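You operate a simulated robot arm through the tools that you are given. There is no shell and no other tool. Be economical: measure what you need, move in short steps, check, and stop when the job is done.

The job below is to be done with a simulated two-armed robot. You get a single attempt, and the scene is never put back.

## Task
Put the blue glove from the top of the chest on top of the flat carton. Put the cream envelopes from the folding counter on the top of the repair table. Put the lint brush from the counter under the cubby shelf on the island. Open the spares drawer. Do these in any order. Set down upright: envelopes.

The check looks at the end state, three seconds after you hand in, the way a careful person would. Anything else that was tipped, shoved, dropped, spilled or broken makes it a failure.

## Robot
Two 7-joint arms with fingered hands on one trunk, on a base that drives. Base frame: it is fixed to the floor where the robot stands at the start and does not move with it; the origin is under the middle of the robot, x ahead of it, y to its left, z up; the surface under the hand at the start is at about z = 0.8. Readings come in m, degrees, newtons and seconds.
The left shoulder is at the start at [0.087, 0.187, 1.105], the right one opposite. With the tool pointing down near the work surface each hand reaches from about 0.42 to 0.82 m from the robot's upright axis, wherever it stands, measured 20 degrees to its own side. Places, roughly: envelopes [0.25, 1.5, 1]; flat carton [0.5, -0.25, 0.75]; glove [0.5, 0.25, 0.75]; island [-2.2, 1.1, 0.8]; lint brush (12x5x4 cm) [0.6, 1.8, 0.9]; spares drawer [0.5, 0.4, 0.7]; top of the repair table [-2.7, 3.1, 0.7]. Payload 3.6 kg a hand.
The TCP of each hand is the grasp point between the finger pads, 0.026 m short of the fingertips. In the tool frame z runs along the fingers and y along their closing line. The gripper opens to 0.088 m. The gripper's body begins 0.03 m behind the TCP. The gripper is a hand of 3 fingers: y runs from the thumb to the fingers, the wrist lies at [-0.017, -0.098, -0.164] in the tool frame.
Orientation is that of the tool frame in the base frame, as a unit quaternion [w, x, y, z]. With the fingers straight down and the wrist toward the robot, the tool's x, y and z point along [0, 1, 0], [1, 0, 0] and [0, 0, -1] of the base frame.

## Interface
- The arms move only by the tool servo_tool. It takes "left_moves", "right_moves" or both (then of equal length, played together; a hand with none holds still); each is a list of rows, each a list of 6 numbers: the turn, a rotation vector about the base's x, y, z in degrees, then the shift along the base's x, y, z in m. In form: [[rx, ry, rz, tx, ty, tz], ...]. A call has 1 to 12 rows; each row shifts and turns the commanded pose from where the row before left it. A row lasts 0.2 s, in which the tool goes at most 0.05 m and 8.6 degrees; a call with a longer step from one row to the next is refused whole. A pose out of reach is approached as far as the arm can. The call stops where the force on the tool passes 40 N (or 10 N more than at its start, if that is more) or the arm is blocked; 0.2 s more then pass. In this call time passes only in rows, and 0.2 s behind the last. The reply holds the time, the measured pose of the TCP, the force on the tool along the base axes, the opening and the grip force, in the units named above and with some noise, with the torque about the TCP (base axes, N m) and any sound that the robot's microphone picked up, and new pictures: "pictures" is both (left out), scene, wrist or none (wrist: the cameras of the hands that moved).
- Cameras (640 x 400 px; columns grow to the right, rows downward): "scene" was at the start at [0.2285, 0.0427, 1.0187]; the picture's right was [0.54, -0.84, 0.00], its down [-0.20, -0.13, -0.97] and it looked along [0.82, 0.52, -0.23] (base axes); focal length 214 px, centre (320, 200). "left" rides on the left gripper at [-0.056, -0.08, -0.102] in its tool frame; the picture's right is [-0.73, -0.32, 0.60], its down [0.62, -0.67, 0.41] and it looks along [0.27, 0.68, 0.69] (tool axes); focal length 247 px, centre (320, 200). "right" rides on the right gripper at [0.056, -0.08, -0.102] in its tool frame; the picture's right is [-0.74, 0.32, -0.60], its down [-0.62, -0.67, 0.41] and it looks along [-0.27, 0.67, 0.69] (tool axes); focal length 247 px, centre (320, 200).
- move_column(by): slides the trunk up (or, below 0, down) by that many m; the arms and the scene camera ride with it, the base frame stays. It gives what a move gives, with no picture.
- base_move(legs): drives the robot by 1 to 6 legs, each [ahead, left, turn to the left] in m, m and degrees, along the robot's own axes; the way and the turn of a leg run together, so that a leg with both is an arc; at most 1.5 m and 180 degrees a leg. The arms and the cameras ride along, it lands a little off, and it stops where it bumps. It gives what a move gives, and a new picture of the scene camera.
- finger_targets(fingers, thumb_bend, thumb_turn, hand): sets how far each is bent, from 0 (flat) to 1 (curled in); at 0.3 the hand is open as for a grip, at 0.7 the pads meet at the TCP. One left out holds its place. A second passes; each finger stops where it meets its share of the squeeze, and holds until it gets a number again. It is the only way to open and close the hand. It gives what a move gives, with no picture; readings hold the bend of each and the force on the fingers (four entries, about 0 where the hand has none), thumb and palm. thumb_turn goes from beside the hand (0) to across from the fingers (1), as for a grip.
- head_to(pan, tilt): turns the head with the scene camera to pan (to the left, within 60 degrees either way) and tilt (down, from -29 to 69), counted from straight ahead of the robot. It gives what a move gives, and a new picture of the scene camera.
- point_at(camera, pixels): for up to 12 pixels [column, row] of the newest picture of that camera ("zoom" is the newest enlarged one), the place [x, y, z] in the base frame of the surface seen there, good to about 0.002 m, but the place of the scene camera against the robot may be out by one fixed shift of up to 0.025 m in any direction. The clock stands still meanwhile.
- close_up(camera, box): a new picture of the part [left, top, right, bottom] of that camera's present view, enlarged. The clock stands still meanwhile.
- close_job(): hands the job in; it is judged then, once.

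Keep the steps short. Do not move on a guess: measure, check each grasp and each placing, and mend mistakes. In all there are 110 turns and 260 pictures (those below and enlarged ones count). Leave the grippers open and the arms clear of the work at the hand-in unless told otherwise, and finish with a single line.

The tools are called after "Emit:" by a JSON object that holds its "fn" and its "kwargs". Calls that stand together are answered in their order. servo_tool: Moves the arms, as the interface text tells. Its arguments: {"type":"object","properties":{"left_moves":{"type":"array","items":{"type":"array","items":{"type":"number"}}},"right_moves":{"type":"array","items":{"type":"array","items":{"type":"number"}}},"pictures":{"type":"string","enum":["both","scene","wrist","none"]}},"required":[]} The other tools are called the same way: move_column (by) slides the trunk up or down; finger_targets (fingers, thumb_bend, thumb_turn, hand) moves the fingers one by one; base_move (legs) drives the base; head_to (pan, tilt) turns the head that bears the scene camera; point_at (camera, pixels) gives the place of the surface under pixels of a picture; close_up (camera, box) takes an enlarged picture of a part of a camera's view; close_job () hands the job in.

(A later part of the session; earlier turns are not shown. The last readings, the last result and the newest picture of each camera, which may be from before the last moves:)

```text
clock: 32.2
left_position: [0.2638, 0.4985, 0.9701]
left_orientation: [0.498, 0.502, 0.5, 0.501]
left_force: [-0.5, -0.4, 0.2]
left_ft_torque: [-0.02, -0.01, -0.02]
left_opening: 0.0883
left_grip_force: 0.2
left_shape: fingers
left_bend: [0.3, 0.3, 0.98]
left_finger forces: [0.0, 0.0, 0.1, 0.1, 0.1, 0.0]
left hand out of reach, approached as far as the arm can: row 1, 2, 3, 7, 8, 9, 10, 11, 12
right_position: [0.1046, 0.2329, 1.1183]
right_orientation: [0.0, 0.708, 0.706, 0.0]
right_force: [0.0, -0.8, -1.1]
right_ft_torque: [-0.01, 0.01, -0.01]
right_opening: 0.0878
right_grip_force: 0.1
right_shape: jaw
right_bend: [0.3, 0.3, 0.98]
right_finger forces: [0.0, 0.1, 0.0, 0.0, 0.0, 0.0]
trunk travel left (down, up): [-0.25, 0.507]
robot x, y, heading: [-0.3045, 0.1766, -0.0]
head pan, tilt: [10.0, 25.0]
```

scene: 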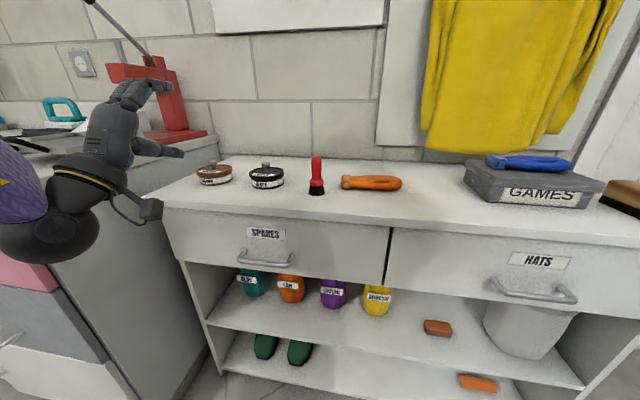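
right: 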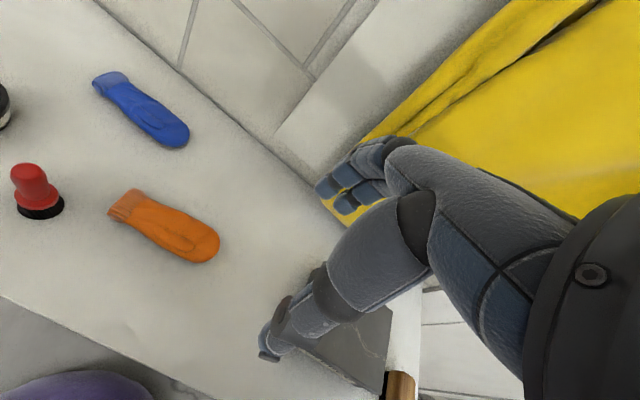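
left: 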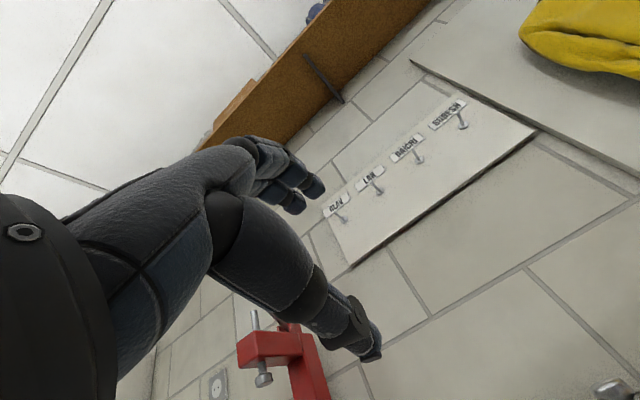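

Orientation reached, but the arm is cramped. I back off 0.25 m and lower the trunk 0.2 so that the forearm comes in more level.

Emit:
{"fn": "base_move", "kwargs": {"legs": [[-0.25, 0, 0]]}}

Emit:
{"fn": "move_column", "kwargs": {"by": -0.2}}

Emit:
{"fn": "servo_tool", "kwargs": {"left_moves": [[0, 0, 0, 0.04, -0.02, -0.02], [0, 0, 0, 0.04, -0.02, -0.02], [0, 0, 0, 0.04, -0.02, -0.02], [0, 0, 0, 0.03, -0.02, -0.02], [0, 0, 0, 0.02, -0.02, -0.02], [0, 0, 0, 0.02, -0.02, -0.01]], "pictures": "both"}}

```text
clock: 34.0
left_position: [0.0069, 0.499, 0.9723]
left_orientation: [0.499, 0.501, 0.5, 0.5]
left_force: [-0.7, 0.3, 0.0]
left_ft_torque: [0.02, -0.01, 0.0]
left_opening: 0.088
left_grip_force: 0.0
left_shape: fingers
left_bend: [0.3, 0.3, 0.98]
left_finger forces: [0.0, 0.1, 0.1, 0.1, 0.0, 0.0]
right_position: [-0.1532, 0.2343, 1.1192]
right_orientation: [0.0, 0.708, 0.706, 0.0]
right_force: [0.5, 0.2, 0.7]
right_ft_torque: [0.02, -0.01, 0.03]
right_opening: 0.0878
right_grip_force: 0.0
right_shape: jaw
right_bend: [0.3, 0.3, 0.98]
right_finger forces: [0.0, 0.0, 0.0, 0.0, 0.1, 0.0]
trunk travel left (down, up): [-0.25, 0.507]
robot x, y, heading: [-0.5585, 0.1763, -0.2]
head pan, tilt: [10.0, 25.0]
```

scene: 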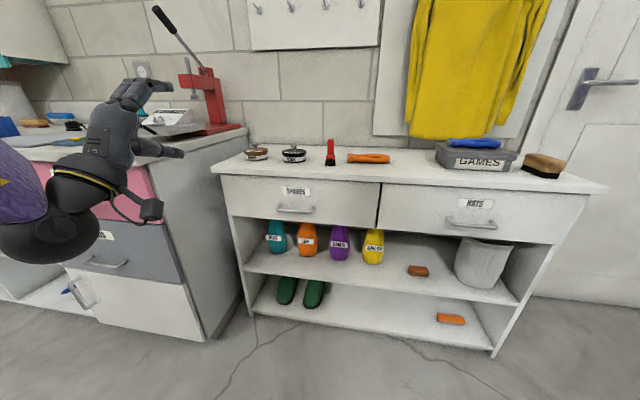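

```text
clock: 36.2
left_position: [0.0073, 0.5, 0.7721]
left_orientation: [0.499, 0.502, 0.499, 0.5]
left_force: [-0.7, 0.0, -0.6]
left_ft_torque: [-0.03, 0.0, -0.01]
left_opening: 0.0882
left_grip_force: 0.0
left_shape: fingers
left_bend: [0.3, 0.3, 0.98]
left_finger forces: [0.1, 0.0, 0.0, 0.0, 0.0, 0.1]
right_position: [-0.1515, 0.2346, 0.9188]
right_orientation: [0.001, 0.708, 0.706, 0.0]
right_force: [-0.3, 0.4, 0.8]
right_ft_torque: [-0.02, 0.0, -0.02]
right_opening: 0.0881
right_grip_force: 0.1
right_shape: jaw
right_bend: [0.3, 0.3, 0.98]
right_finger forces: [0.1, 0.0, 0.1, 0.0, 0.0, 0.0]
trunk travel left (down, up): [-0.05, 0.707]
robot x, y, heading: [-0.5625, 0.1775, -0.2]
head pan, tilt: [10.0, 25.0]
```

```text
clock: 37.6
left_position: [0.1635, 0.4277, 0.7459]
left_orientation: [0.497, 0.505, 0.499, 0.499]
left_force: [-0.2, 0.0, 0.4]
left_ft_torque: [-0.01, 0.02, -0.04]
left_opening: 0.0882
left_grip_force: 0.1
left_shape: fingers
left_bend: [0.3, 0.3, 0.98]
left_finger forces: [0.0, 0.1, 0.0, 0.0, 0.0, 0.0]
left hand out of reach, approached as far as the arm can: row 3, 4, 5, 6
right_position: [-0.1509, 0.235, 0.9181]
right_orientation: [0.0, 0.708, 0.706, 0.0]
right_force: [0.2, -1.3, -0.1]
right_ft_torque: [0.01, 0.0, 0.05]
right_opening: 0.0877
right_grip_force: 0.0
right_shape: jaw
right_bend: [0.3, 0.3, 0.98]
right_finger forces: [0.0, 0.0, 0.0, 0.0, 0.1, 0.1]
trunk travel left (down, up): [-0.05, 0.707]
robot x, y, heading: [-0.5576, 0.181, -0.1]
head pan, tilt: [10.0, 25.0]
```

scene: 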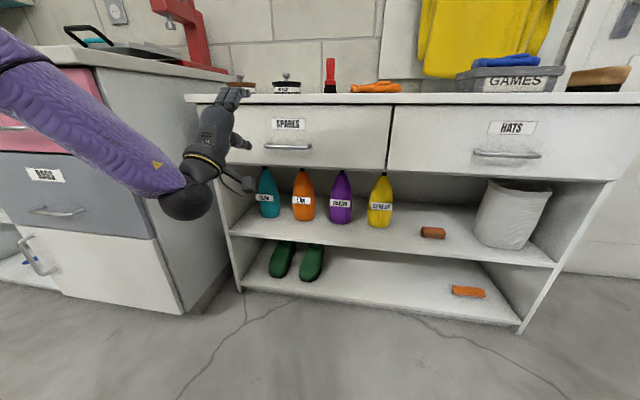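
left: 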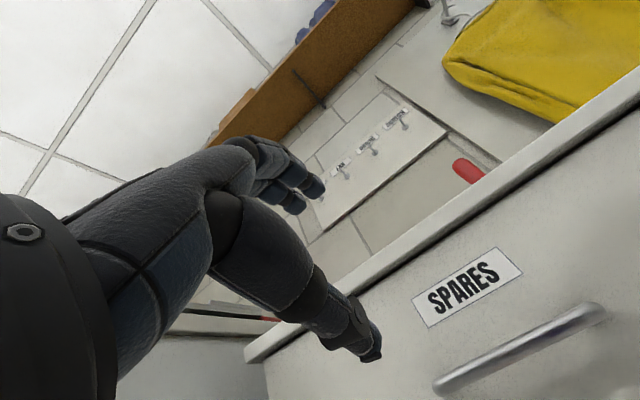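

The wrist can't bend back that far. I switch to a tilted approach (about 50° forward from down), with a narrowed hand so the fingers fit in the 3 cm gap behind the bar.

Emit:
{"fn": "finger_targets", "kwargs": {"hand": "left", "fingers": 0.54, "thumb_bend": 0.4}}

Emit:
{"fn": "servo_tool", "kwargs": {"left_moves": [[0, 8, 0, 0, -0.01, 0], [0, 8, 0, 0.01, -0.01, 0], [0, 8, 0, 0.01, -0.01, 0], [0, 8, 0, 0.01, -0.01, 0], [0, 8, 0, 0.01, -0.01, 0], [0, 0, 0, 0.02, 0, -0.005], [0, 0, 0, 0.01, 0, -0.015], [0, 0, 0, 0.01, 0, -0.01]], "pictures": "both"}}

```text
clock: 38.6
left_position: [0.1641, 0.4287, 0.7456]
left_orientation: [0.498, 0.504, 0.499, 0.499]
left_force: [-0.9, 0.5, -0.5]
left_ft_torque: [0.01, 0.0, -0.02]
left_opening: 0.0522
left_grip_force: 0.2
left_shape: fingers
left_bend: [0.54, 0.4, 0.99]
left_finger forces: [0.0, 0.0, 0.0, 0.1, 0.1, 0.1]
right_position: [-0.1515, 0.2355, 0.9183]
right_orientation: [0.0, 0.708, 0.706, -0.001]
right_force: [-0.7, 0.3, 0.5]
right_ft_torque: [0.03, 0.0, 0.02]
right_opening: 0.0876
right_grip_force: 0.1
right_shape: jaw
right_bend: [0.3, 0.3, 0.98]
right_finger forces: [0.0, 0.1, 0.0, 0.1, 0.0, 0.0]
trunk travel left (down, up): [-0.05, 0.707]
robot x, y, heading: [-0.5594, 0.1816, -0.1]
head pan, tilt: [10.0, 25.0]
```

```text
clock: 40.4
left_position: [0.2425, 0.376, 0.7148]
left_orientation: [0.298, 0.643, 0.639, 0.297]
left_force: [0.2, 0.5, 0.2]
left_ft_torque: [-0.01, 0.01, -0.01]
left_opening: 0.0519
left_grip_force: 0.0
left_shape: fingers
left_bend: [0.54, 0.4, 0.99]
left_finger forces: [0.0, 0.1, 0.0, 0.1, 0.0, 0.0]
right_position: [-0.1503, 0.2339, 0.917]
right_orientation: [-0.001, 0.708, 0.706, 0.0]
right_force: [0.2, -0.4, 0.0]
right_ft_torque: [0.0, -0.01, -0.01]
right_opening: 0.0877
right_grip_force: 0.1
right_shape: jaw
right_bend: [0.3, 0.3, 0.98]
right_finger forces: [0.1, 0.1, 0.0, 0.0, 0.0, 0.1]
trunk travel left (down, up): [-0.05, 0.707]
robot x, y, heading: [-0.5586, 0.1762, -0.3]
head pan, tilt: [10.0, 25.0]
```

scene: 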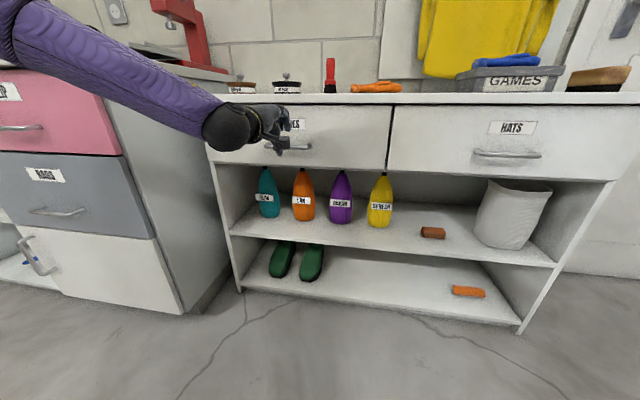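
left: 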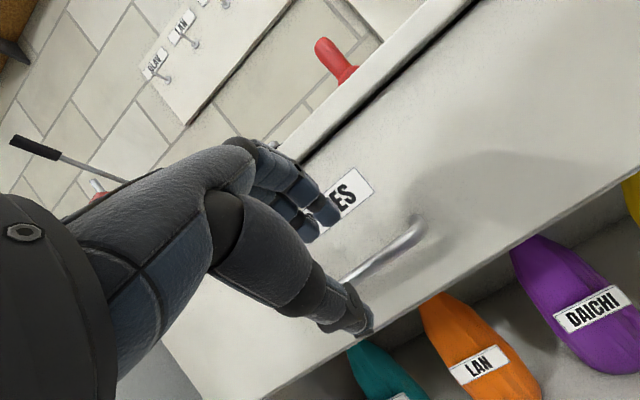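

In place before the bar. I measure the bar with this camera.

Emit:
{"fn": "point_at", "kwargs": {"camera": "left", "pixels": [[365, 268], [385, 254], [405, 240], [418, 226], [400, 275], [420, 265], [350, 276]]}}

Emit:
{"fn": "close_up", "kwargs": {"camera": "scene", "box": [200, 80, 360, 180]}}

```text
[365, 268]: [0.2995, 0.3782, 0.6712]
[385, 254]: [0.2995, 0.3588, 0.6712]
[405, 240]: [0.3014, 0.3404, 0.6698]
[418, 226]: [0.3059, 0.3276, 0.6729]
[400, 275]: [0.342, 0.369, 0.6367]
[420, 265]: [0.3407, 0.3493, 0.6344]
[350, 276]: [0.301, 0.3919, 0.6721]
```

```text
4.00 times, centred on (280, 130) of scene
```

zoom: 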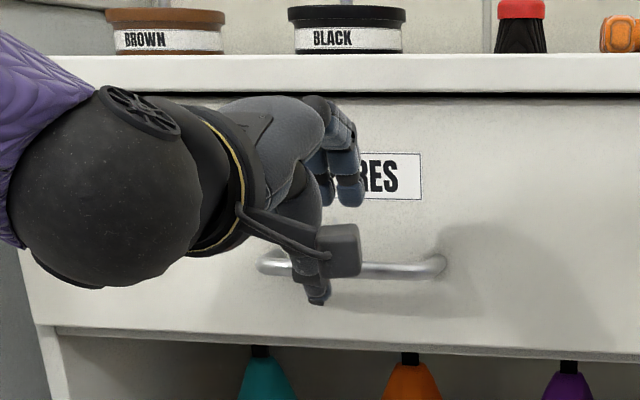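

Bar centre ≈ (0.303, 0.667 z), face 0.342. I advance along the finger direction until the bar is between the pads.

Emit:
{"fn": "servo_tool", "kwargs": {"left_moves": [[0, 0, 0, 0.02, -0.003, -0.016], [0, 0, 0, 0.018, 0, -0.014], [0, 0, 0, 0.015, 0, -0.011]], "pictures": "wrist"}}

Emit:
{"fn": "finger_targets", "kwargs": {"hand": "left", "fingers": 0.75, "thumb_bend": 0.75}}

Emit:
{"fn": "close_up", "kwargs": {"camera": "scene", "box": [200, 80, 360, 180]}}

```text
clock: 41.2
left_position: [0.2652, 0.4025, 0.6986]
left_orientation: [0.299, 0.644, 0.639, 0.297]
left_force: [0.1, 0.3, 0.3]
left_ft_torque: [-0.02, 0.0, 0.03]
left_opening: 0.052
left_grip_force: 0.2
left_shape: fingers
left_bend: [0.54, 0.4, 0.99]
left_finger forces: [0.0, 0.0, 0.0, 0.0, 0.0, 0.0]
left hand out of reach, approached as far as the arm can: row 1, 2, 3
right_position: [-0.1506, 0.235, 0.9174]
right_orientation: [-0.002, 0.709, 0.706, 0.0]
right_force: [0.3, -0.7, -0.3]
right_ft_torque: [-0.01, 0.01, -0.02]
right_opening: 0.0877
right_grip_force: 0.0
right_shape: jaw
right_bend: [0.3, 0.3, 0.98]
right_finger forces: [0.0, 0.0, 0.1, 0.0, 0.0, 0.0]
trunk travel left (down, up): [-0.05, 0.707]
robot x, y, heading: [-0.5587, 0.176, -0.3]
head pan, tilt: [10.0, 25.0]
```

left: 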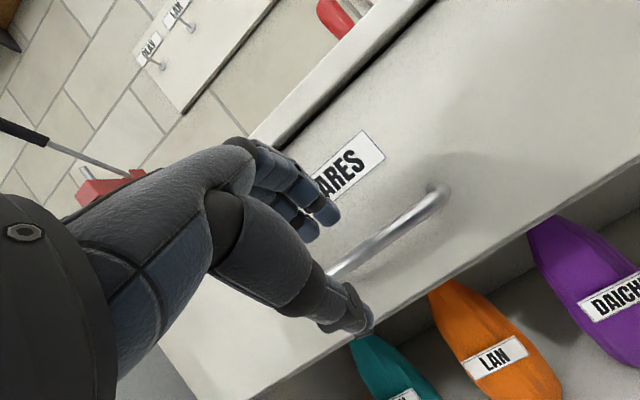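

```text
clock: 42.2
left_position: [0.2657, 0.4018, 0.6997]
left_orientation: [0.299, 0.643, 0.639, 0.298]
left_force: [-0.5, 0.1, -0.9]
left_ft_torque: [-0.03, -0.01, 0.03]
left_opening: 0.0
left_grip_force: 0.1
left_shape: fingers
left_bend: [0.75, 0.71, 1.0]
left_finger forces: [0.0, 0.0, 0.0, 0.0, 0.0, 0.0]
right_position: [-0.1516, 0.2352, 0.9182]
right_orientation: [-0.001, 0.709, 0.706, -0.001]
right_force: [0.5, 0.4, -0.1]
right_ft_torque: [-0.02, 0.02, -0.05]
right_opening: 0.0878
right_grip_force: 0.0
right_shape: jaw
right_bend: [0.3, 0.3, 0.98]
right_finger forces: [0.0, 0.0, 0.0, 0.0, 0.1, 0.1]
trunk travel left (down, up): [-0.05, 0.707]
robot x, y, heading: [-0.5604, 0.1811, -0.2]
head pan, tilt: [10.0, 25.0]
```

```text
4.00 times, centred on (280, 130) of scene
```

zoom: 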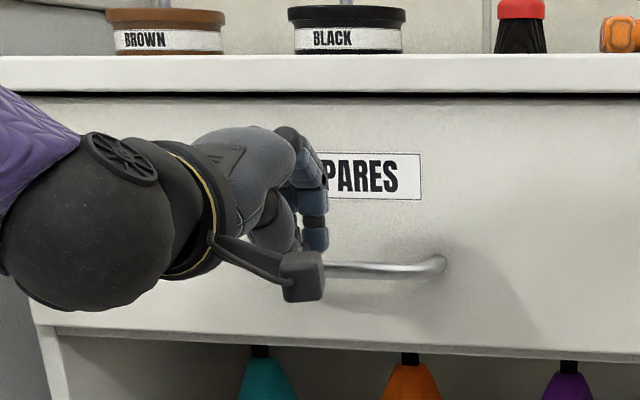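

The arm ran out just short. I reopen the fingers, pull the hand back, and drive 0.12 m nearer.

Emit:
{"fn": "finger_targets", "kwargs": {"hand": "left", "fingers": 0.54, "thumb_bend": 0.4}}

Emit:
{"fn": "servo_tool", "kwargs": {"left_moves": [[0, 0, 0, -0.04, -0.012, 0.015], [0, 0, 0, -0.04, -0.012, 0.015], [0, 0, 0, -0.04, 0, 0]], "pictures": "none"}}

Emit:
{"fn": "base_move", "kwargs": {"legs": [[0.12, 0, 0]]}}

Emit:
{"fn": "servo_tool", "kwargs": {"left_moves": [[0, 0, 0, 0, 0, 0]], "pictures": "wrist"}}

```text
clock: 43.2
left_position: [0.2655, 0.4031, 0.6985]
left_orientation: [0.297, 0.643, 0.64, 0.298]
left_force: [0.3, -0.1, -0.4]
left_ft_torque: [0.01, 0.03, 0.0]
left_opening: 0.051
left_grip_force: 0.0
left_shape: fingers
left_bend: [0.54, 0.4, 0.99]
left_finger forces: [0.0, 0.0, 0.0, 0.1, 0.0, 0.0]
right_position: [-0.151, 0.2354, 0.9171]
right_orientation: [-0.001, 0.708, 0.706, -0.001]
right_force: [-0.5, 0.7, -0.4]
right_ft_torque: [0.04, 0.0, 0.0]
right_opening: 0.0875
right_grip_force: 0.0
right_shape: jaw
right_bend: [0.3, 0.3, 0.98]
right_finger forces: [0.1, 0.0, 0.0, 0.1, 0.0, 0.0]
trunk travel left (down, up): [-0.05, 0.707]
robot x, y, heading: [-0.5623, 0.1797, -0.3]
head pan, tilt: [10.0, 25.0]
```

```text
clock: 44.0
left_position: [0.1449, 0.3776, 0.7294]
left_orientation: [0.298, 0.642, 0.64, 0.299]
left_force: [-0.3, 0.6, 0.0]
left_ft_torque: [0.0, 0.0, -0.01]
left_opening: 0.0512
left_grip_force: 0.1
left_shape: fingers
left_bend: [0.54, 0.4, 0.99]
left_finger forces: [0.0, 0.0, 0.0, 0.1, 0.0, 0.0]
right_position: [-0.1506, 0.2339, 0.9179]
right_orientation: [0.0, 0.708, 0.706, 0.0]
right_force: [0.3, 0.6, -0.3]
right_ft_torque: [0.02, 0.03, -0.01]
right_opening: 0.0879
right_grip_force: 0.0
right_shape: jaw
right_bend: [0.3, 0.3, 0.98]
right_finger forces: [0.0, 0.0, 0.0, 0.1, 0.0, 0.0]
trunk travel left (down, up): [-0.05, 0.707]
robot x, y, heading: [-0.5596, 0.178, -0.3]
head pan, tilt: [10.0, 25.0]
```

```text
clock: 45.3
left_position: [0.2656, 0.3775, 0.7275]
left_orientation: [0.297, 0.643, 0.64, 0.297]
left_force: [0.8, -0.6, -0.1]
left_ft_torque: [0.0, 0.02, -0.02]
left_opening: 0.0508
left_grip_force: 0.2
left_shape: fingers
left_bend: [0.54, 0.4, 0.99]
left_finger forces: [0.0, 0.1, 0.0, 0.1, 0.0, 0.0]
right_position: [-0.0299, 0.2335, 0.9176]
right_orientation: [0.0, 0.709, 0.705, 0.0]
right_force: [-0.1, -0.2, -0.5]
right_ft_torque: [0.0, 0.04, 0.01]
right_opening: 0.0877
right_grip_force: 0.0
right_shape: jaw
right_bend: [0.3, 0.3, 0.98]
right_finger forces: [0.0, 0.0, 0.0, 0.0, 0.0, 0.0]
trunk travel left (down, up): [-0.05, 0.707]
robot x, y, heading: [-0.4359, 0.1798, -0.2]
head pan, tilt: [10.0, 25.0]
```

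scene: 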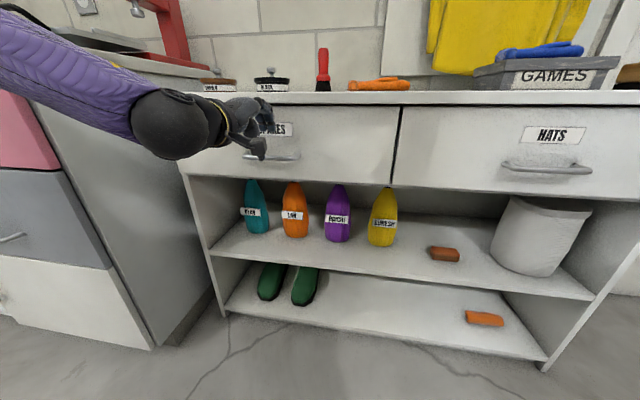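

```text
clock: 45.7
left_position: [0.2657, 0.378, 0.7279]
left_orientation: [0.297, 0.643, 0.64, 0.299]
left_force: [-0.9, 1.4, -0.6]
left_ft_torque: [0.04, 0.0, 0.02]
left_opening: 0.051
left_grip_force: 0.0
left_shape: fingers
left_bend: [0.54, 0.4, 0.99]
left_finger forces: [0.1, 0.0, 0.0, 0.0, 0.0, 0.0]
right_position: [-0.03, 0.2338, 0.9176]
right_orientation: [0.0, 0.709, 0.705, 0.0]
right_force: [0.1, -0.5, -1.0]
right_ft_torque: [-0.04, -0.01, 0.03]
right_opening: 0.0876
right_grip_force: 0.0
right_shape: jaw
right_bend: [0.3, 0.3, 0.98]
right_finger forces: [0.0, 0.1, 0.0, 0.0, 0.1, 0.0]
trunk travel left (down, up): [-0.05, 0.707]
robot x, y, heading: [-0.4384, 0.1771, -0.5]
head pan, tilt: [10.0, 25.0]
```

left: 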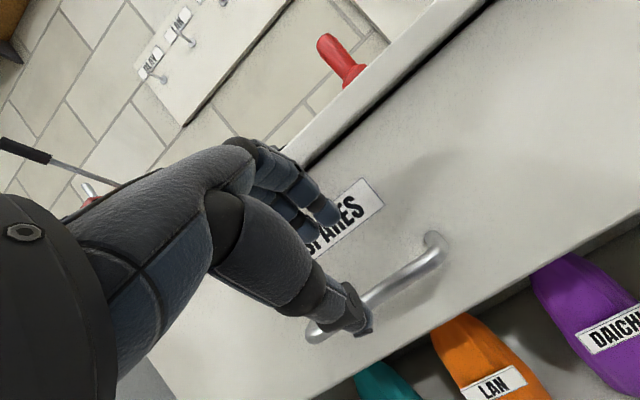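

Lined up laterally. I drop to the approach line and slide in to TCP (0.296, 0.377, 0.673).

Emit:
{"fn": "servo_tool", "kwargs": {"left_moves": [[0, 0, 0, -0.004, 0, -0.026], [0, 0, 0, 0.017, 0, -0.014], [0, 0, 0, 0.017, 0, -0.014]], "pictures": "wrist"}}

Emit:
{"fn": "close_up", "kwargs": {"camera": "scene", "box": [180, 80, 340, 180]}}

```text
clock: 46.5
left_position: [0.2964, 0.3788, 0.6738]
left_orientation: [0.298, 0.643, 0.64, 0.298]
left_force: [0.5, -0.1, 0.6]
left_ft_torque: [0.02, 0.0, -0.02]
left_opening: 0.0513
left_grip_force: 0.0
left_shape: fingers
left_bend: [0.54, 0.4, 0.99]
left_finger forces: [0.1, 0.0, 0.1, 0.0, 0.0, 0.0]
right_position: [-0.0298, 0.2341, 0.9176]
right_orientation: [-0.001, 0.708, 0.706, -0.001]
right_force: [0.7, 1.0, -0.1]
right_ft_torque: [0.0, 0.02, -0.01]
right_opening: 0.0876
right_grip_force: 0.1
right_shape: jaw
right_bend: [0.3, 0.3, 0.98]
right_finger forces: [0.0, 0.0, 0.0, 0.1, 0.0, 0.0]
trunk travel left (down, up): [-0.05, 0.707]
robot x, y, heading: [-0.4358, 0.1818, 0.1]
head pan, tilt: [10.0, 25.0]
```

left: 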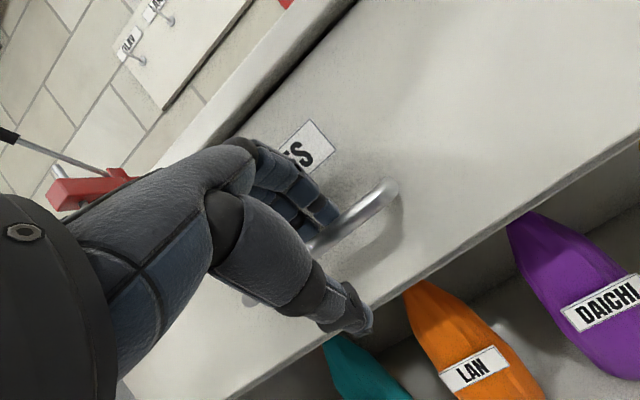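

```text
4.00 times, centred on (260, 130) of scene
```

zoom: 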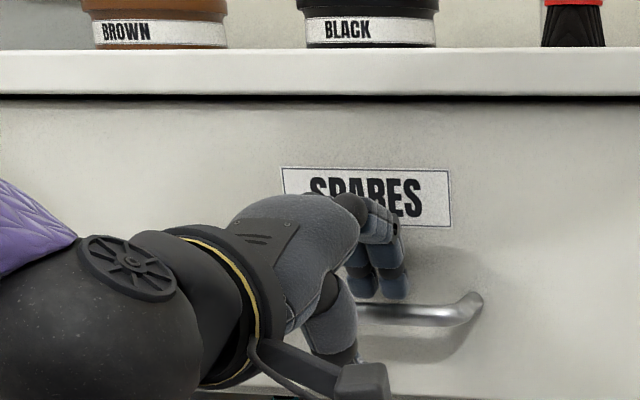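

Fingers are above the bar and thumb below it. I close and read the grip.

Emit:
{"fn": "finger_targets", "kwargs": {"hand": "left", "fingers": 0.8, "thumb_bend": 0.8}}

```text
clock: 47.5
left_position: [0.2957, 0.3787, 0.6722]
left_orientation: [0.297, 0.644, 0.64, 0.296]
left_force: [-0.7, -1.1, -10.2]
left_ft_torque: [0.03, -0.05, 0.0]
left_opening: 0.0001
left_grip_force: 9.2
left_shape: fingers
left_bend: [0.79, 0.71, 1.0]
left_finger forces: [7.2, 0.0, 0.1, 0.0, 11.1, 0.0]
right_position: [-0.0296, 0.2344, 0.9169]
right_orientation: [0.0, 0.709, 0.705, -0.001]
right_force: [0.3, 0.0, 0.4]
right_ft_torque: [0.01, 0.01, 0.01]
right_opening: 0.0878
right_grip_force: 0.0
right_shape: jaw
right_bend: [0.3, 0.3, 0.98]
right_finger forces: [0.0, 0.1, 0.1, 0.0, 0.0, 0.1]
trunk travel left (down, up): [-0.05, 0.707]
robot x, y, heading: [-0.4402, 0.1815, -0.3]
head pan, tilt: [10.0, 25.0]
```

Emit:
{"fn": "close_up", "kwargs": {"camera": "scene", "box": [180, 80, 340, 180]}}

Emit:
{"fn": "close_up", "kwargs": {"camera": "left", "box": [220, 120, 460, 270]}}

```text
4.00 times, centred on (260, 130) of scene
```

zoom: 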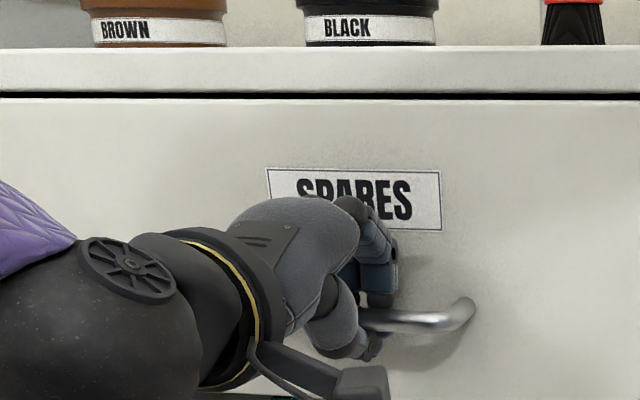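

```text
2.67 times, centred on (340, 195) of left
```

zoom: 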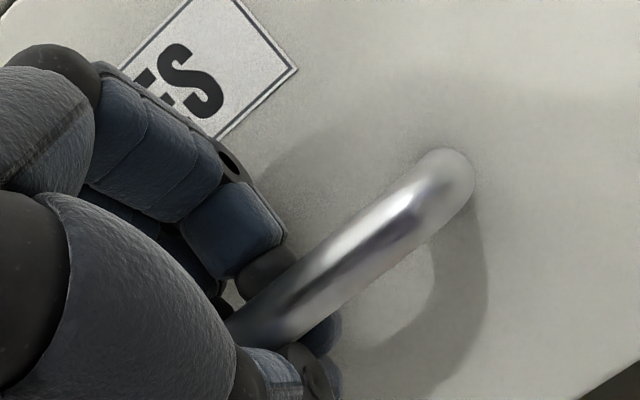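

The pads pinch near the tips, with the thumb hooked under the bar. I try a gentle 4 cm pull to see if it holds.

Emit:
{"fn": "servo_tool", "kwargs": {"left_moves": [[0, 0, 0, -0.01, 0, 0], [0, 0, 0, -0.015, 0, 0], [0, 0, 0, -0.015, 0, 0]], "pictures": "both"}}

```text
clock: 48.3
left_position: [0.2564, 0.3794, 0.6712]
left_orientation: [0.296, 0.644, 0.64, 0.296]
left_force: [-0.7, -0.1, -16.7]
left_ft_torque: [0.02, -0.08, 0.0]
left_opening: 0.0001
left_grip_force: 12.8
left_shape: fingers
left_bend: [0.79, 0.7, 1.0]
left_finger forces: [7.0, 3.9, 0.0, 0.0, 14.4, 0.1]
right_position: [-0.0283, 0.2342, 0.9182]
right_orientation: [0.0, 0.709, 0.705, 0.0]
right_force: [-0.8, 0.3, 0.2]
right_ft_torque: [0.03, -0.02, -0.03]
right_opening: 0.0877
right_grip_force: 0.1
right_shape: jaw
right_bend: [0.3, 0.3, 0.98]
right_finger forces: [0.0, 0.0, 0.0, 0.0, 0.1, 0.1]
trunk travel left (down, up): [-0.05, 0.707]
robot x, y, heading: [-0.4383, 0.1793, -0.1]
head pan, tilt: [10.0, 25.0]
```

scene: 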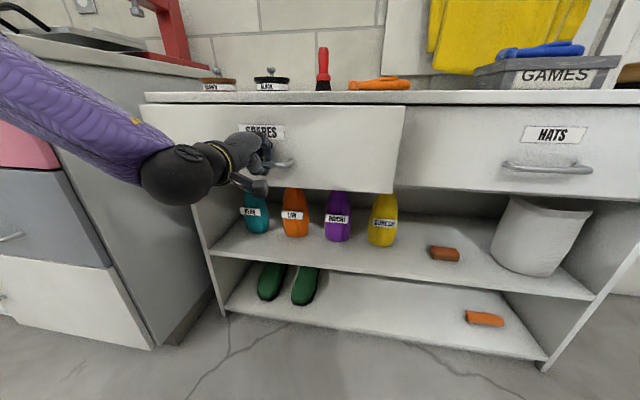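
left: 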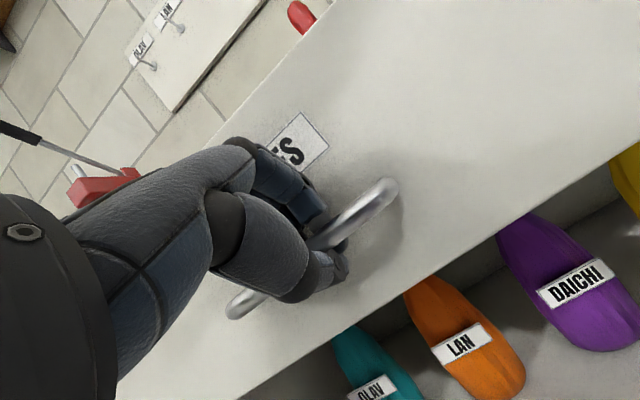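

The drawer is moving out. I keep pulling another 0.2 m, easing down slightly to relieve the vertical load.

Emit:
{"fn": "servo_tool", "kwargs": {"left_moves": [[0, 0, 0, -0.02, 0, -0.002], [0, 0, 0, -0.025, 0, -0.002], [0, 0, 0, -0.025, 0, 0], [0, 0, 0, -0.025, 0, 0], [0, 0, 0, -0.025, 0, 0], [0, 0, 0, -0.025, 0, 0]], "pictures": "both"}}

```text
clock: 49.7
left_position: [0.1107, 0.3779, 0.6713]
left_orientation: [0.298, 0.643, 0.639, 0.298]
left_force: [0.7, 3.7, -4.6]
left_ft_torque: [0.0, -0.02, -0.01]
left_opening: 0.0
left_grip_force: 6.7
left_shape: fingers
left_bend: [0.79, 0.71, 1.0]
left_finger forces: [6.9, 0.0, 0.0, 0.1, 6.8, 0.0]
right_position: [-0.0303, 0.2348, 0.9172]
right_orientation: [0.0, 0.708, 0.706, -0.001]
right_force: [1.0, 0.0, -0.7]
right_ft_torque: [-0.04, -0.03, 0.0]
right_opening: 0.0877
right_grip_force: 0.0
right_shape: jaw
right_bend: [0.3, 0.3, 0.98]
right_finger forces: [0.1, 0.1, 0.0, 0.0, 0.0, 0.1]
trunk travel left (down, up): [-0.05, 0.707]
robot x, y, heading: [-0.4418, 0.1745, 0.1]
head pan, tilt: [10.0, 25.0]
```

scene: 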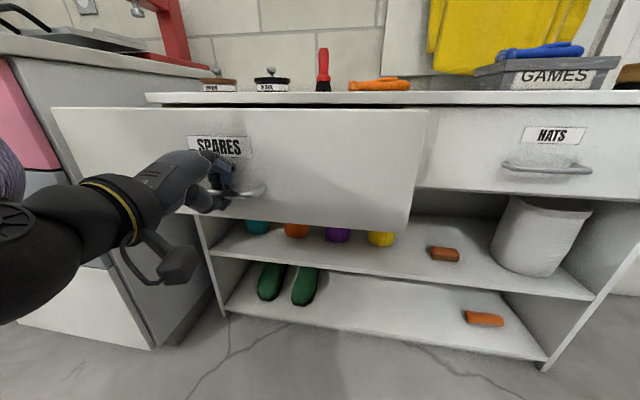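
left: 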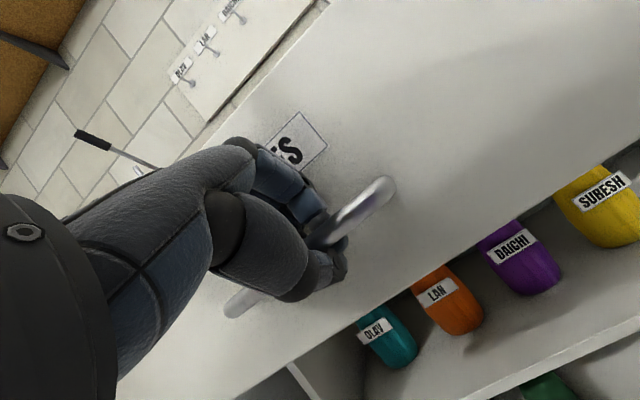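

Open about 0.19 m. I pull a little more to make it plainly open.

Emit:
{"fn": "servo_tool", "kwargs": {"left_moves": [[0, 0, 0, -0.02, 0, 0], [0, 0, 0, -0.02, 0, 0], [0, 0, 0, -0.02, 0, 0]], "pictures": "scene"}}

```text
clock: 50.5
left_position: [0.0708, 0.3832, 0.6721]
left_orientation: [0.296, 0.646, 0.639, 0.294]
left_force: [-0.5, -15.2, -17.5]
left_ft_torque: [-0.07, -0.12, 0.11]
left_opening: 0.0
left_grip_force: 9.1
left_shape: fingers
left_bend: [0.79, 0.7, 1.0]
left_finger forces: [0.1, 1.5, 0.0, 0.0, 16.8, 0.0]
left hand out of reach, approached as far as the arm can: row 2, 3
right_position: [-0.0297, 0.2329, 0.9176]
right_orientation: [-0.001, 0.708, 0.706, 0.0]
right_force: [-1.1, 0.1, 0.1]
right_ft_torque: [0.0, -0.02, 0.0]
right_opening: 0.0878
right_grip_force: 0.0
right_shape: jaw
right_bend: [0.3, 0.3, 0.98]
right_finger forces: [0.0, 0.0, 0.0, 0.0, 0.0, 0.1]
trunk travel left (down, up): [-0.05, 0.707]
robot x, y, heading: [-0.4403, 0.1802, -0.2]
head pan, tilt: [10.0, 25.0]
```

scene: 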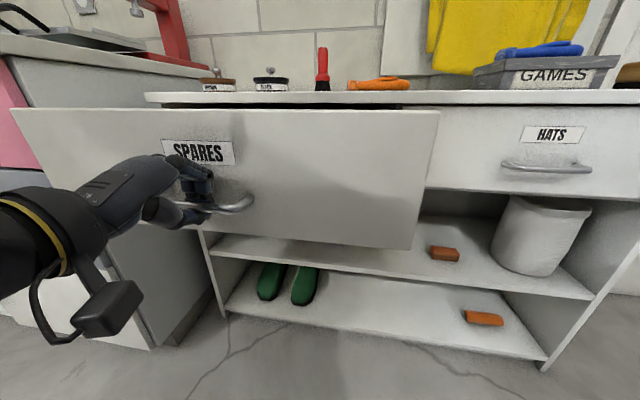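

The drawer is out about 0.225 m. I release and drive straight back.

Emit:
{"fn": "finger_targets", "kwargs": {"hand": "left", "fingers": 0.3, "thumb_bend": 0.15}}

Emit:
{"fn": "base_move", "kwargs": {"legs": [[-0.2, 0, 0]]}}

```text
clock: 51.5
left_position: [0.0697, 0.3847, 0.6737]
left_orientation: [0.297, 0.644, 0.639, 0.298]
left_force: [-0.5, -0.1, -0.1]
left_ft_torque: [0.01, 0.0, -0.04]
left_opening: 0.0982
left_grip_force: 0.0
left_shape: fingers
left_bend: [0.3, 0.15, 0.96]
left_finger forces: [0.1, 0.1, 0.0, 0.0, 0.0, 0.0]
right_position: [-0.03, 0.2335, 0.9186]
right_orientation: [0.001, 0.709, 0.705, 0.0]
right_force: [0.2, 0.2, 0.8]
right_ft_torque: [-0.03, -0.01, 0.03]
right_opening: 0.0877
right_grip_force: 0.0
right_shape: jaw
right_bend: [0.3, 0.3, 0.98]
right_finger forces: [0.0, 0.1, 0.1, 0.0, 0.0, 0.0]
trunk travel left (down, up): [-0.05, 0.707]
robot x, y, heading: [-0.44, 0.1766, -0.2]
head pan, tilt: [10.0, 25.0]
```

```text
clock: 52.9
left_position: [-0.0778, 0.3906, 0.6747]
left_orientation: [0.297, 0.641, 0.642, 0.298]
left_force: [-0.3, -0.3, 0.0]
left_ft_torque: [-0.01, -0.02, -0.01]
left_opening: 0.0985
left_grip_force: 0.1
left_shape: fingers
left_bend: [0.3, 0.15, 0.96]
left_finger forces: [0.0, 0.0, 0.0, 0.0, 0.0, 0.0]
right_position: [-0.177, 0.2409, 0.9188]
right_orientation: [0.0, 0.705, 0.709, 0.002]
right_force: [0.2, -0.3, -0.6]
right_ft_torque: [0.0, 0.0, 0.02]
right_opening: 0.0877
right_grip_force: 0.2
right_shape: jaw
right_bend: [0.3, 0.3, 0.98]
right_finger forces: [0.0, 0.0, 0.1, 0.0, 0.0, 0.1]
trunk travel left (down, up): [-0.05, 0.707]
robot x, y, heading: [-0.588, 0.1809, 0.3]
head pan, tilt: [10.0, 25.0]
stopped in leg 1: the robot was blocked; the commanded pose is now the measured one
```

scene: 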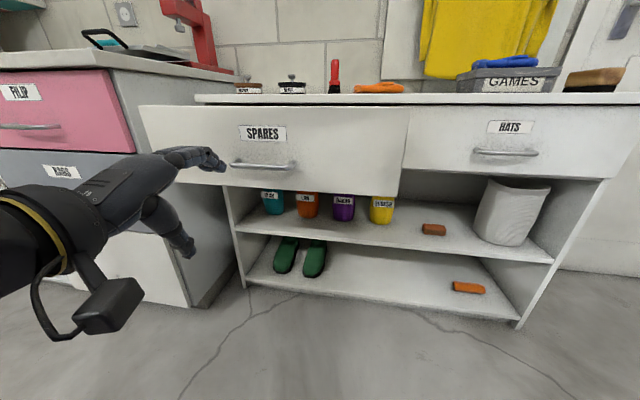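

Something behind blocked the base; the hand is clear of the handle. I raise the trunk, and pan the head left to look around.

Emit:
{"fn": "move_column", "kwargs": {"by": 0.25}}

Emit:
{"fn": "head_to", "kwargs": {"pan": 60, "tilt": 30}}

Emit:
{"fn": "head_to", "kwargs": {"pan": -60, "tilt": 30}}

```text
clock: 55.5
left_position: [-0.1034, 0.3908, 0.9852]
left_orientation: [0.342, 0.619, 0.618, 0.343]
left_force: [-0.4, 0.8, 0.0]
left_ft_torque: [0.02, 0.03, -0.04]
left_opening: 0.0983
left_grip_force: 0.0
left_shape: fingers
left_bend: [0.3, 0.15, 0.96]
left_finger forces: [0.0, 0.1, 0.0, 0.1, 0.1, 0.0]
right_position: [-0.177, 0.2401, 1.1692]
right_orientation: [0.0, 0.705, 0.709, 0.001]
right_force: [0.1, -0.7, -0.8]
right_ft_torque: [0.01, -0.01, 0.0]
right_opening: 0.0879
right_grip_force: 0.1
right_shape: jaw
right_bend: [0.3, 0.3, 0.98]
right_finger forces: [0.0, 0.0, 0.1, 0.0, 0.0, 0.0]
trunk travel left (down, up): [-0.3, 0.457]
robot x, y, heading: [-0.5838, 0.1807, 0.2]
head pan, tilt: [10.0, 25.0]
```

```text
clock: 56.7
left_position: [-0.1046, 0.3912, 0.9864]
left_orientation: [0.343, 0.618, 0.618, 0.344]
left_force: [-0.3, 0.3, 0.3]
left_ft_torque: [0.0, 0.0, 0.01]
left_opening: 0.0986
left_grip_force: 0.0
left_shape: fingers
left_bend: [0.3, 0.15, 0.96]
left_finger forces: [0.1, 0.0, 0.1, 0.0, 0.0, 0.0]
right_position: [-0.1775, 0.2409, 1.1693]
right_orientation: [0.0, 0.705, 0.709, 0.001]
right_force: [0.5, 0.7, 0.8]
right_ft_torque: [0.0, 0.01, -0.06]
right_opening: 0.0878
right_grip_force: 0.0
right_shape: jaw
right_bend: [0.3, 0.3, 0.98]
right_finger forces: [0.0, 0.0, 0.0, 0.1, 0.1, 0.0]
trunk travel left (down, up): [-0.3, 0.457]
robot x, y, heading: [-0.5867, 0.1808, 0.4]
head pan, tilt: [60.0, 30.0]
```

scene: 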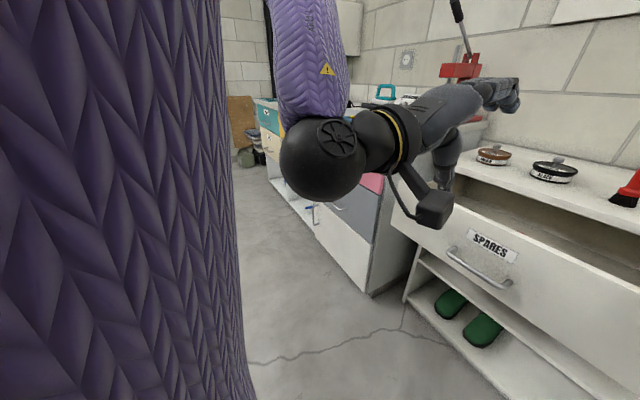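

```text
clock: 58.7
left_position: [-0.1046, 0.3919, 0.9867]
left_orientation: [0.343, 0.618, 0.618, 0.343]
left_force: [-0.3, 0.0, -0.9]
left_ft_torque: [-0.05, 0.03, 0.03]
left_opening: 0.0984
left_grip_force: 0.0
left_shape: fingers
left_bend: [0.3, 0.15, 0.96]
left_finger forces: [0.0, 0.1, 0.0, 0.0, 0.0, 0.1]
right_position: [-0.1771, 0.2401, 1.1689]
right_orientation: [0.001, 0.705, 0.709, 0.002]
right_force: [0.0, 0.0, -0.1]
right_ft_torque: [0.0, -0.01, 0.03]
right_opening: 0.0878
right_grip_force: 0.1
right_shape: jaw
right_bend: [0.3, 0.3, 0.98]
right_finger forces: [0.1, 0.0, 0.1, 0.1, 0.0, 0.0]
trunk travel left (down, up): [-0.3, 0.457]
robot x, y, heading: [-0.5875, 0.1791, 0.1]
head pan, tilt: [-60.0, 30.0]
```

scene: 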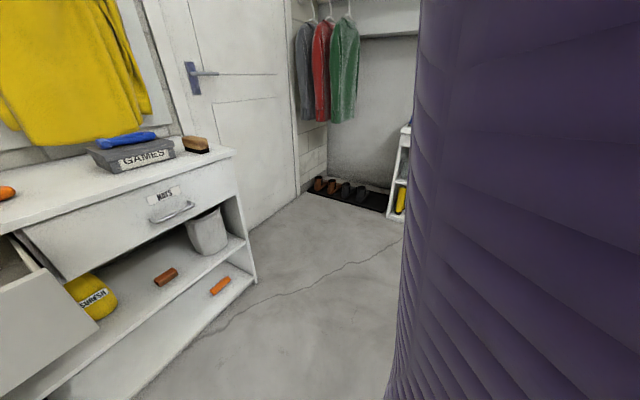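

Nothing visible to the sides. I tuck the left hand, move slightly forward, and turn left to see behind.

Emit:
{"fn": "servo_tool", "kwargs": {"left_moves": [[0, 8.3, 0, -0.015, 0, 0.02], [0, 8.3, 0, -0.015, 0, 0.02], [0, 8.3, 0, -0.015, 0, 0.02], [0, 8.3, 0, -0.015, 0, 0.02], [0, 8.3, 0, -0.015, 0, 0.02], [0, 8.3, 0, -0.015, 0, 0], [0, 8.2, 0, -0.015, 0, 0]], "pictures": "none"}}

Emit:
{"fn": "head_to", "kwargs": {"pan": 45, "tilt": 25}}

Emit:
{"fn": "base_move", "kwargs": {"legs": [[0.07, 0, 0], [0, 0, 60]]}}

```text
clock: 60.3
left_position: [-0.163, 0.3846, 1.0765]
left_orientation: [0.001, 0.708, 0.706, 0.0]
left_force: [-0.4, -0.5, 0.1]
left_ft_torque: [0.01, 0.01, 0.02]
left_opening: 0.0983
left_grip_force: 0.2
left_shape: fingers
left_bend: [0.3, 0.15, 0.96]
left_finger forces: [0.2, 0.0, 0.0, 0.1, 0.0, 0.0]
left hand out of reach, approached as far as the arm can: row 2, 3, 4
right_position: [-0.1772, 0.2389, 1.1696]
right_orientation: [0.001, 0.705, 0.709, 0.002]
right_force: [0.2, 0.5, 0.3]
right_ft_torque: [0.0, -0.01, 0.04]
right_opening: 0.0877
right_grip_force: 0.0
right_shape: jaw
right_bend: [0.3, 0.3, 0.98]
right_finger forces: [0.0, 0.0, 0.0, 0.0, 0.0, 0.0]
trunk travel left (down, up): [-0.3, 0.457]
robot x, y, heading: [-0.5864, 0.1825, -0.1]
head pan, tilt: [-60.0, 30.0]
```

```text
clock: 62.1
left_position: [-0.1629, 0.3852, 1.0743]
left_orientation: [0.001, 0.708, 0.707, 0.002]
left_force: [-0.1, -0.6, -0.2]
left_ft_torque: [-0.01, -0.02, 0.01]
left_opening: 0.0986
left_grip_force: 0.1
left_shape: fingers
left_bend: [0.3, 0.15, 0.96]
left_finger forces: [0.1, 0.1, 0.1, 0.0, 0.1, 0.0]
right_position: [-0.1764, 0.2399, 1.1686]
right_orientation: [0.0, 0.705, 0.709, 0.002]
right_force: [-0.2, 0.3, -1.1]
right_ft_torque: [-0.01, 0.0, 0.02]
right_opening: 0.0879
right_grip_force: 0.0
right_shape: jaw
right_bend: [0.3, 0.3, 0.98]
right_finger forces: [0.0, 0.0, 0.0, 0.0, 0.1, 0.1]
trunk travel left (down, up): [-0.3, 0.457]
robot x, y, heading: [-0.5855, 0.1815, 0.2]
head pan, tilt: [45.0, 25.0]
```

scene: 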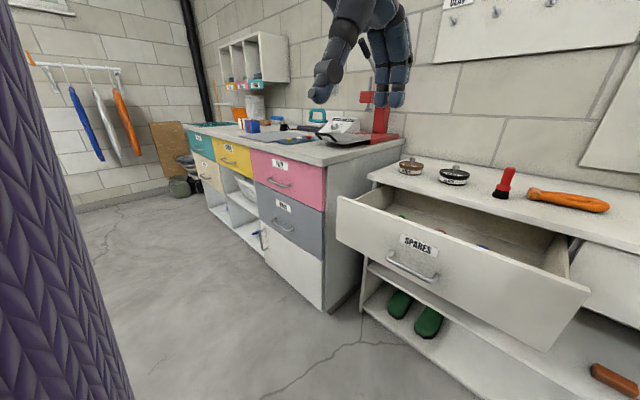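

```text
clock: 65.7
left_position: [-0.4758, 0.6464, 1.0749]
left_orientation: [0.0, 0.265, 0.964, 0.001]
left_force: [0.0, 0.3, 0.8]
left_ft_torque: [0.02, -0.01, -0.03]
left_opening: 0.0983
left_grip_force: 0.1
left_shape: fingers
left_bend: [0.3, 0.15, 0.96]
left_finger forces: [0.0, 0.1, 0.0, 0.0, 0.1, 0.0]
right_position: [-0.358, 0.5614, 1.1687]
right_orientation: [0.0, 0.262, 0.965, 0.002]
right_force: [0.1, -0.2, -0.2]
right_ft_torque: [0.02, 0.0, 0.01]
right_opening: 0.0879
right_grip_force: 0.2
right_shape: jaw
right_bend: [0.3, 0.3, 0.98]
right_finger forces: [0.0, 0.0, 0.0, 0.0, 0.0, 0.1]
trunk travel left (down, up): [-0.3, 0.457]
robot x, y, heading: [-0.5144, 0.1838, 59.6]
head pan, tilt: [45.0, 25.0]
```

scene: 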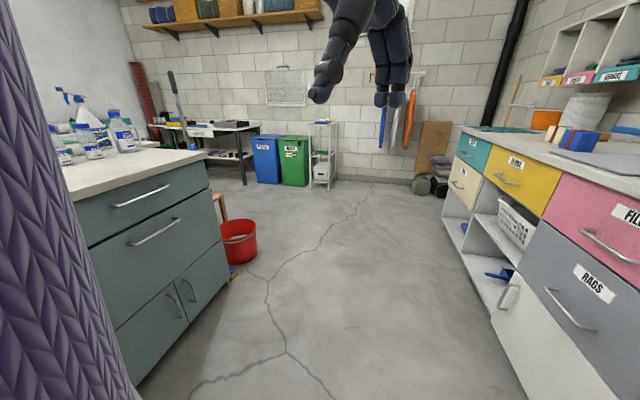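

I see the island (teal cabinets, left), the far repair table at (210,130), and the counters at right. Measuring these.

Emit:
{"fn": "point_at", "kwargs": {"camera": "scene", "pixels": [[207, 155], [75, 195], [120, 155], [180, 300], [255, 230], [160, 127], [250, 125], [225, 125], [480, 140], [560, 140], [600, 160], [190, 300]]}}

Emit:
{"fn": "close_up", "kwargs": {"camera": "scene", "box": [40, 60, 280, 210]}}

Emit:
{"fn": "close_up", "kwargs": {"camera": "scene", "box": [440, 50, 640, 190]}}

```text
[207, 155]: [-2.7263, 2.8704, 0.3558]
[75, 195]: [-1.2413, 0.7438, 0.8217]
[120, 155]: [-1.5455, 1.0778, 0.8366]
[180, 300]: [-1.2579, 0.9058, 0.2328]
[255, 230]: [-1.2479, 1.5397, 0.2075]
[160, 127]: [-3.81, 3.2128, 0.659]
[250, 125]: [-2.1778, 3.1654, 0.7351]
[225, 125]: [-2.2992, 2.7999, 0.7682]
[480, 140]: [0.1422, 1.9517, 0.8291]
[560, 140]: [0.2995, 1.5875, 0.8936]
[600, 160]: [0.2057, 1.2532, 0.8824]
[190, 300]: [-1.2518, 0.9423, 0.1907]
```

```text
2.67 times, centred on (160, 135) of scene
```

zoom: 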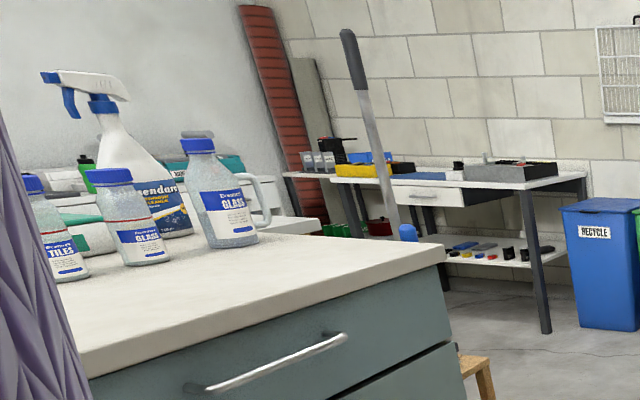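

```text
2.86 times, centred on (540, 120) of scene
```

zoom: 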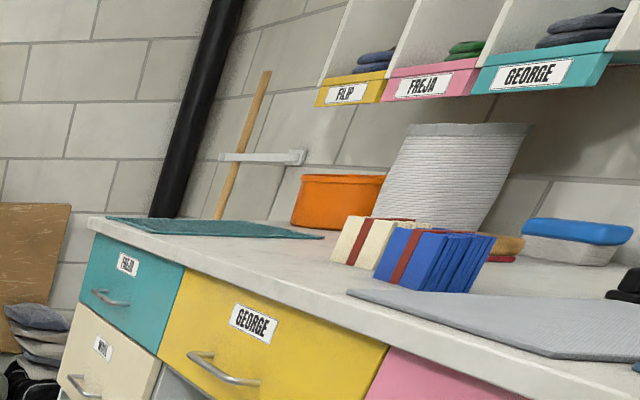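

The cream envelopes stand banded beside a blue bundle at about (0.3, 1.55). A blue‑backed brush lies near the wall. I drive along the aisle to stand facing that counter.

Emit:
{"fn": "base_move", "kwargs": {"legs": [[0, 0, 30], [1.3, -0.06, 0], [0, 0, -90]]}}

Emit:
{"fn": "head_to", "kwargs": {"pan": 0, "tilt": 20}}

```text
clock: 77.5
left_position: [-0.0286, 1.6659, 1.0758]
left_orientation: [0.001, 0.709, 0.705, 0.001]
left_force: [-0.9, -0.5, -0.5]
left_ft_torque: [-0.01, -0.02, 0.0]
left_opening: 0.0986
left_grip_force: 0.1
left_shape: fingers
left_bend: [0.3, 0.15, 0.96]
left_finger forces: [0.0, 0.1, 0.0, 0.0, 0.0, 0.0]
right_position: [-0.0457, 1.5204, 1.1685]
right_orientation: [0.001, 0.707, 0.707, 0.002]
right_force: [0.4, 0.2, 0.3]
right_ft_torque: [0.0, -0.02, -0.02]
right_opening: 0.0879
right_grip_force: 0.1
right_shape: jaw
right_bend: [0.3, 0.3, 0.98]
right_finger forces: [0.0, 0.1, 0.0, 0.1, 0.0, 0.1]
trunk travel left (down, up): [-0.3, 0.457]
robot x, y, heading: [-0.4549, 1.4653, -0.1]
head pan, tilt: [45.0, 25.0]
```

scene: 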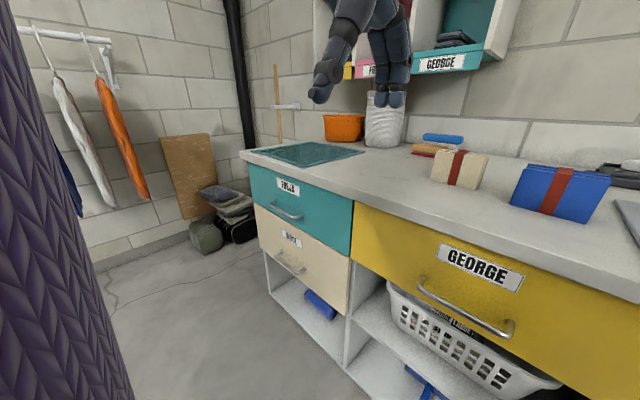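

```text
clock: 78.6
left_position: [-0.0294, 1.6656, 1.0746]
left_orientation: [0.0, 0.709, 0.705, 0.001]
left_force: [0.3, 0.1, 0.0]
left_ft_torque: [-0.03, 0.01, 0.01]
left_opening: 0.0983
left_grip_force: 0.1
left_shape: fingers
left_bend: [0.3, 0.15, 0.96]
left_finger forces: [0.0, 0.0, 0.0, 0.0, 0.0, 0.0]
right_position: [-0.0446, 1.5199, 1.1705]
right_orientation: [0.0, 0.707, 0.707, 0.001]
right_force: [-0.6, 0.5, -0.1]
right_ft_torque: [-0.01, -0.01, -0.01]
right_opening: 0.0879
right_grip_force: 0.2
right_shape: jaw
right_bend: [0.3, 0.3, 0.98]
right_finger forces: [0.1, 0.1, 0.0, 0.1, 0.0, 0.0]
trunk travel left (down, up): [-0.3, 0.457]
robot x, y, heading: [-0.4526, 1.4649, 0.0]
head pan, tilt: [0.0, 20.0]
```

scene: 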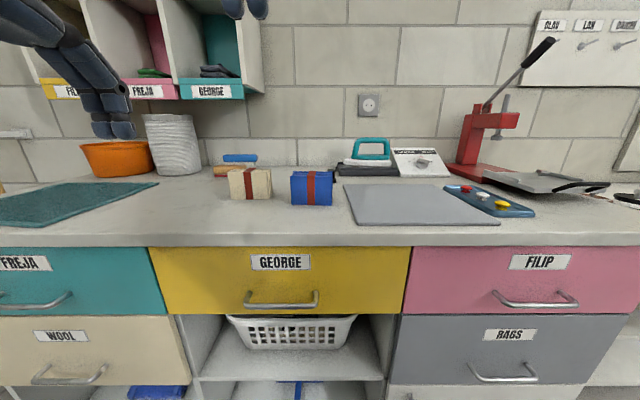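

Emit:
{"fn": "close_up", "kwargs": {"camera": "scene", "box": [180, 120, 460, 240]}}

Emit:
{"fn": "point_at", "kwargs": {"camera": "scene", "pixels": [[248, 185], [230, 175], [268, 173], [248, 167], [310, 190], [240, 158], [228, 170], [250, 215], [60, 200], [170, 130], [210, 98], [240, 40]]}}

```text
2.29 times, centred on (320, 180) of scene
```

zoom: 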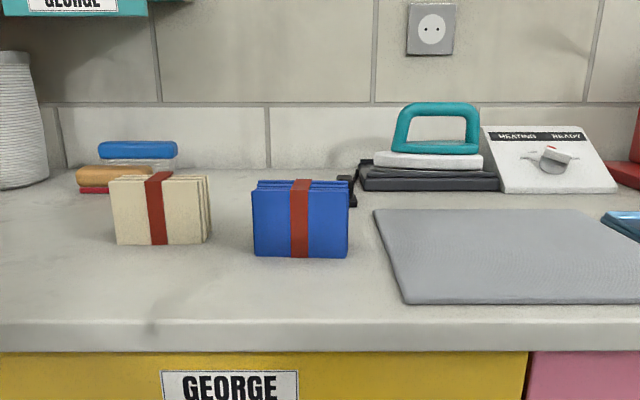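

```text
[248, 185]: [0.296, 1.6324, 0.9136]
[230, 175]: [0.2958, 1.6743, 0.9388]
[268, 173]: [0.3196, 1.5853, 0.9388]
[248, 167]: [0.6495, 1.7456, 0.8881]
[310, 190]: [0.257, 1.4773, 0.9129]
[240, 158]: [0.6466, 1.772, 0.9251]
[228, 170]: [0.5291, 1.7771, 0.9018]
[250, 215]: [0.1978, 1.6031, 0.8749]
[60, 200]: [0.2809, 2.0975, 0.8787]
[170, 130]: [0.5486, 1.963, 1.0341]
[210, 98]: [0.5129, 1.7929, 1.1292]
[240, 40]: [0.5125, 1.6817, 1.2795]
```

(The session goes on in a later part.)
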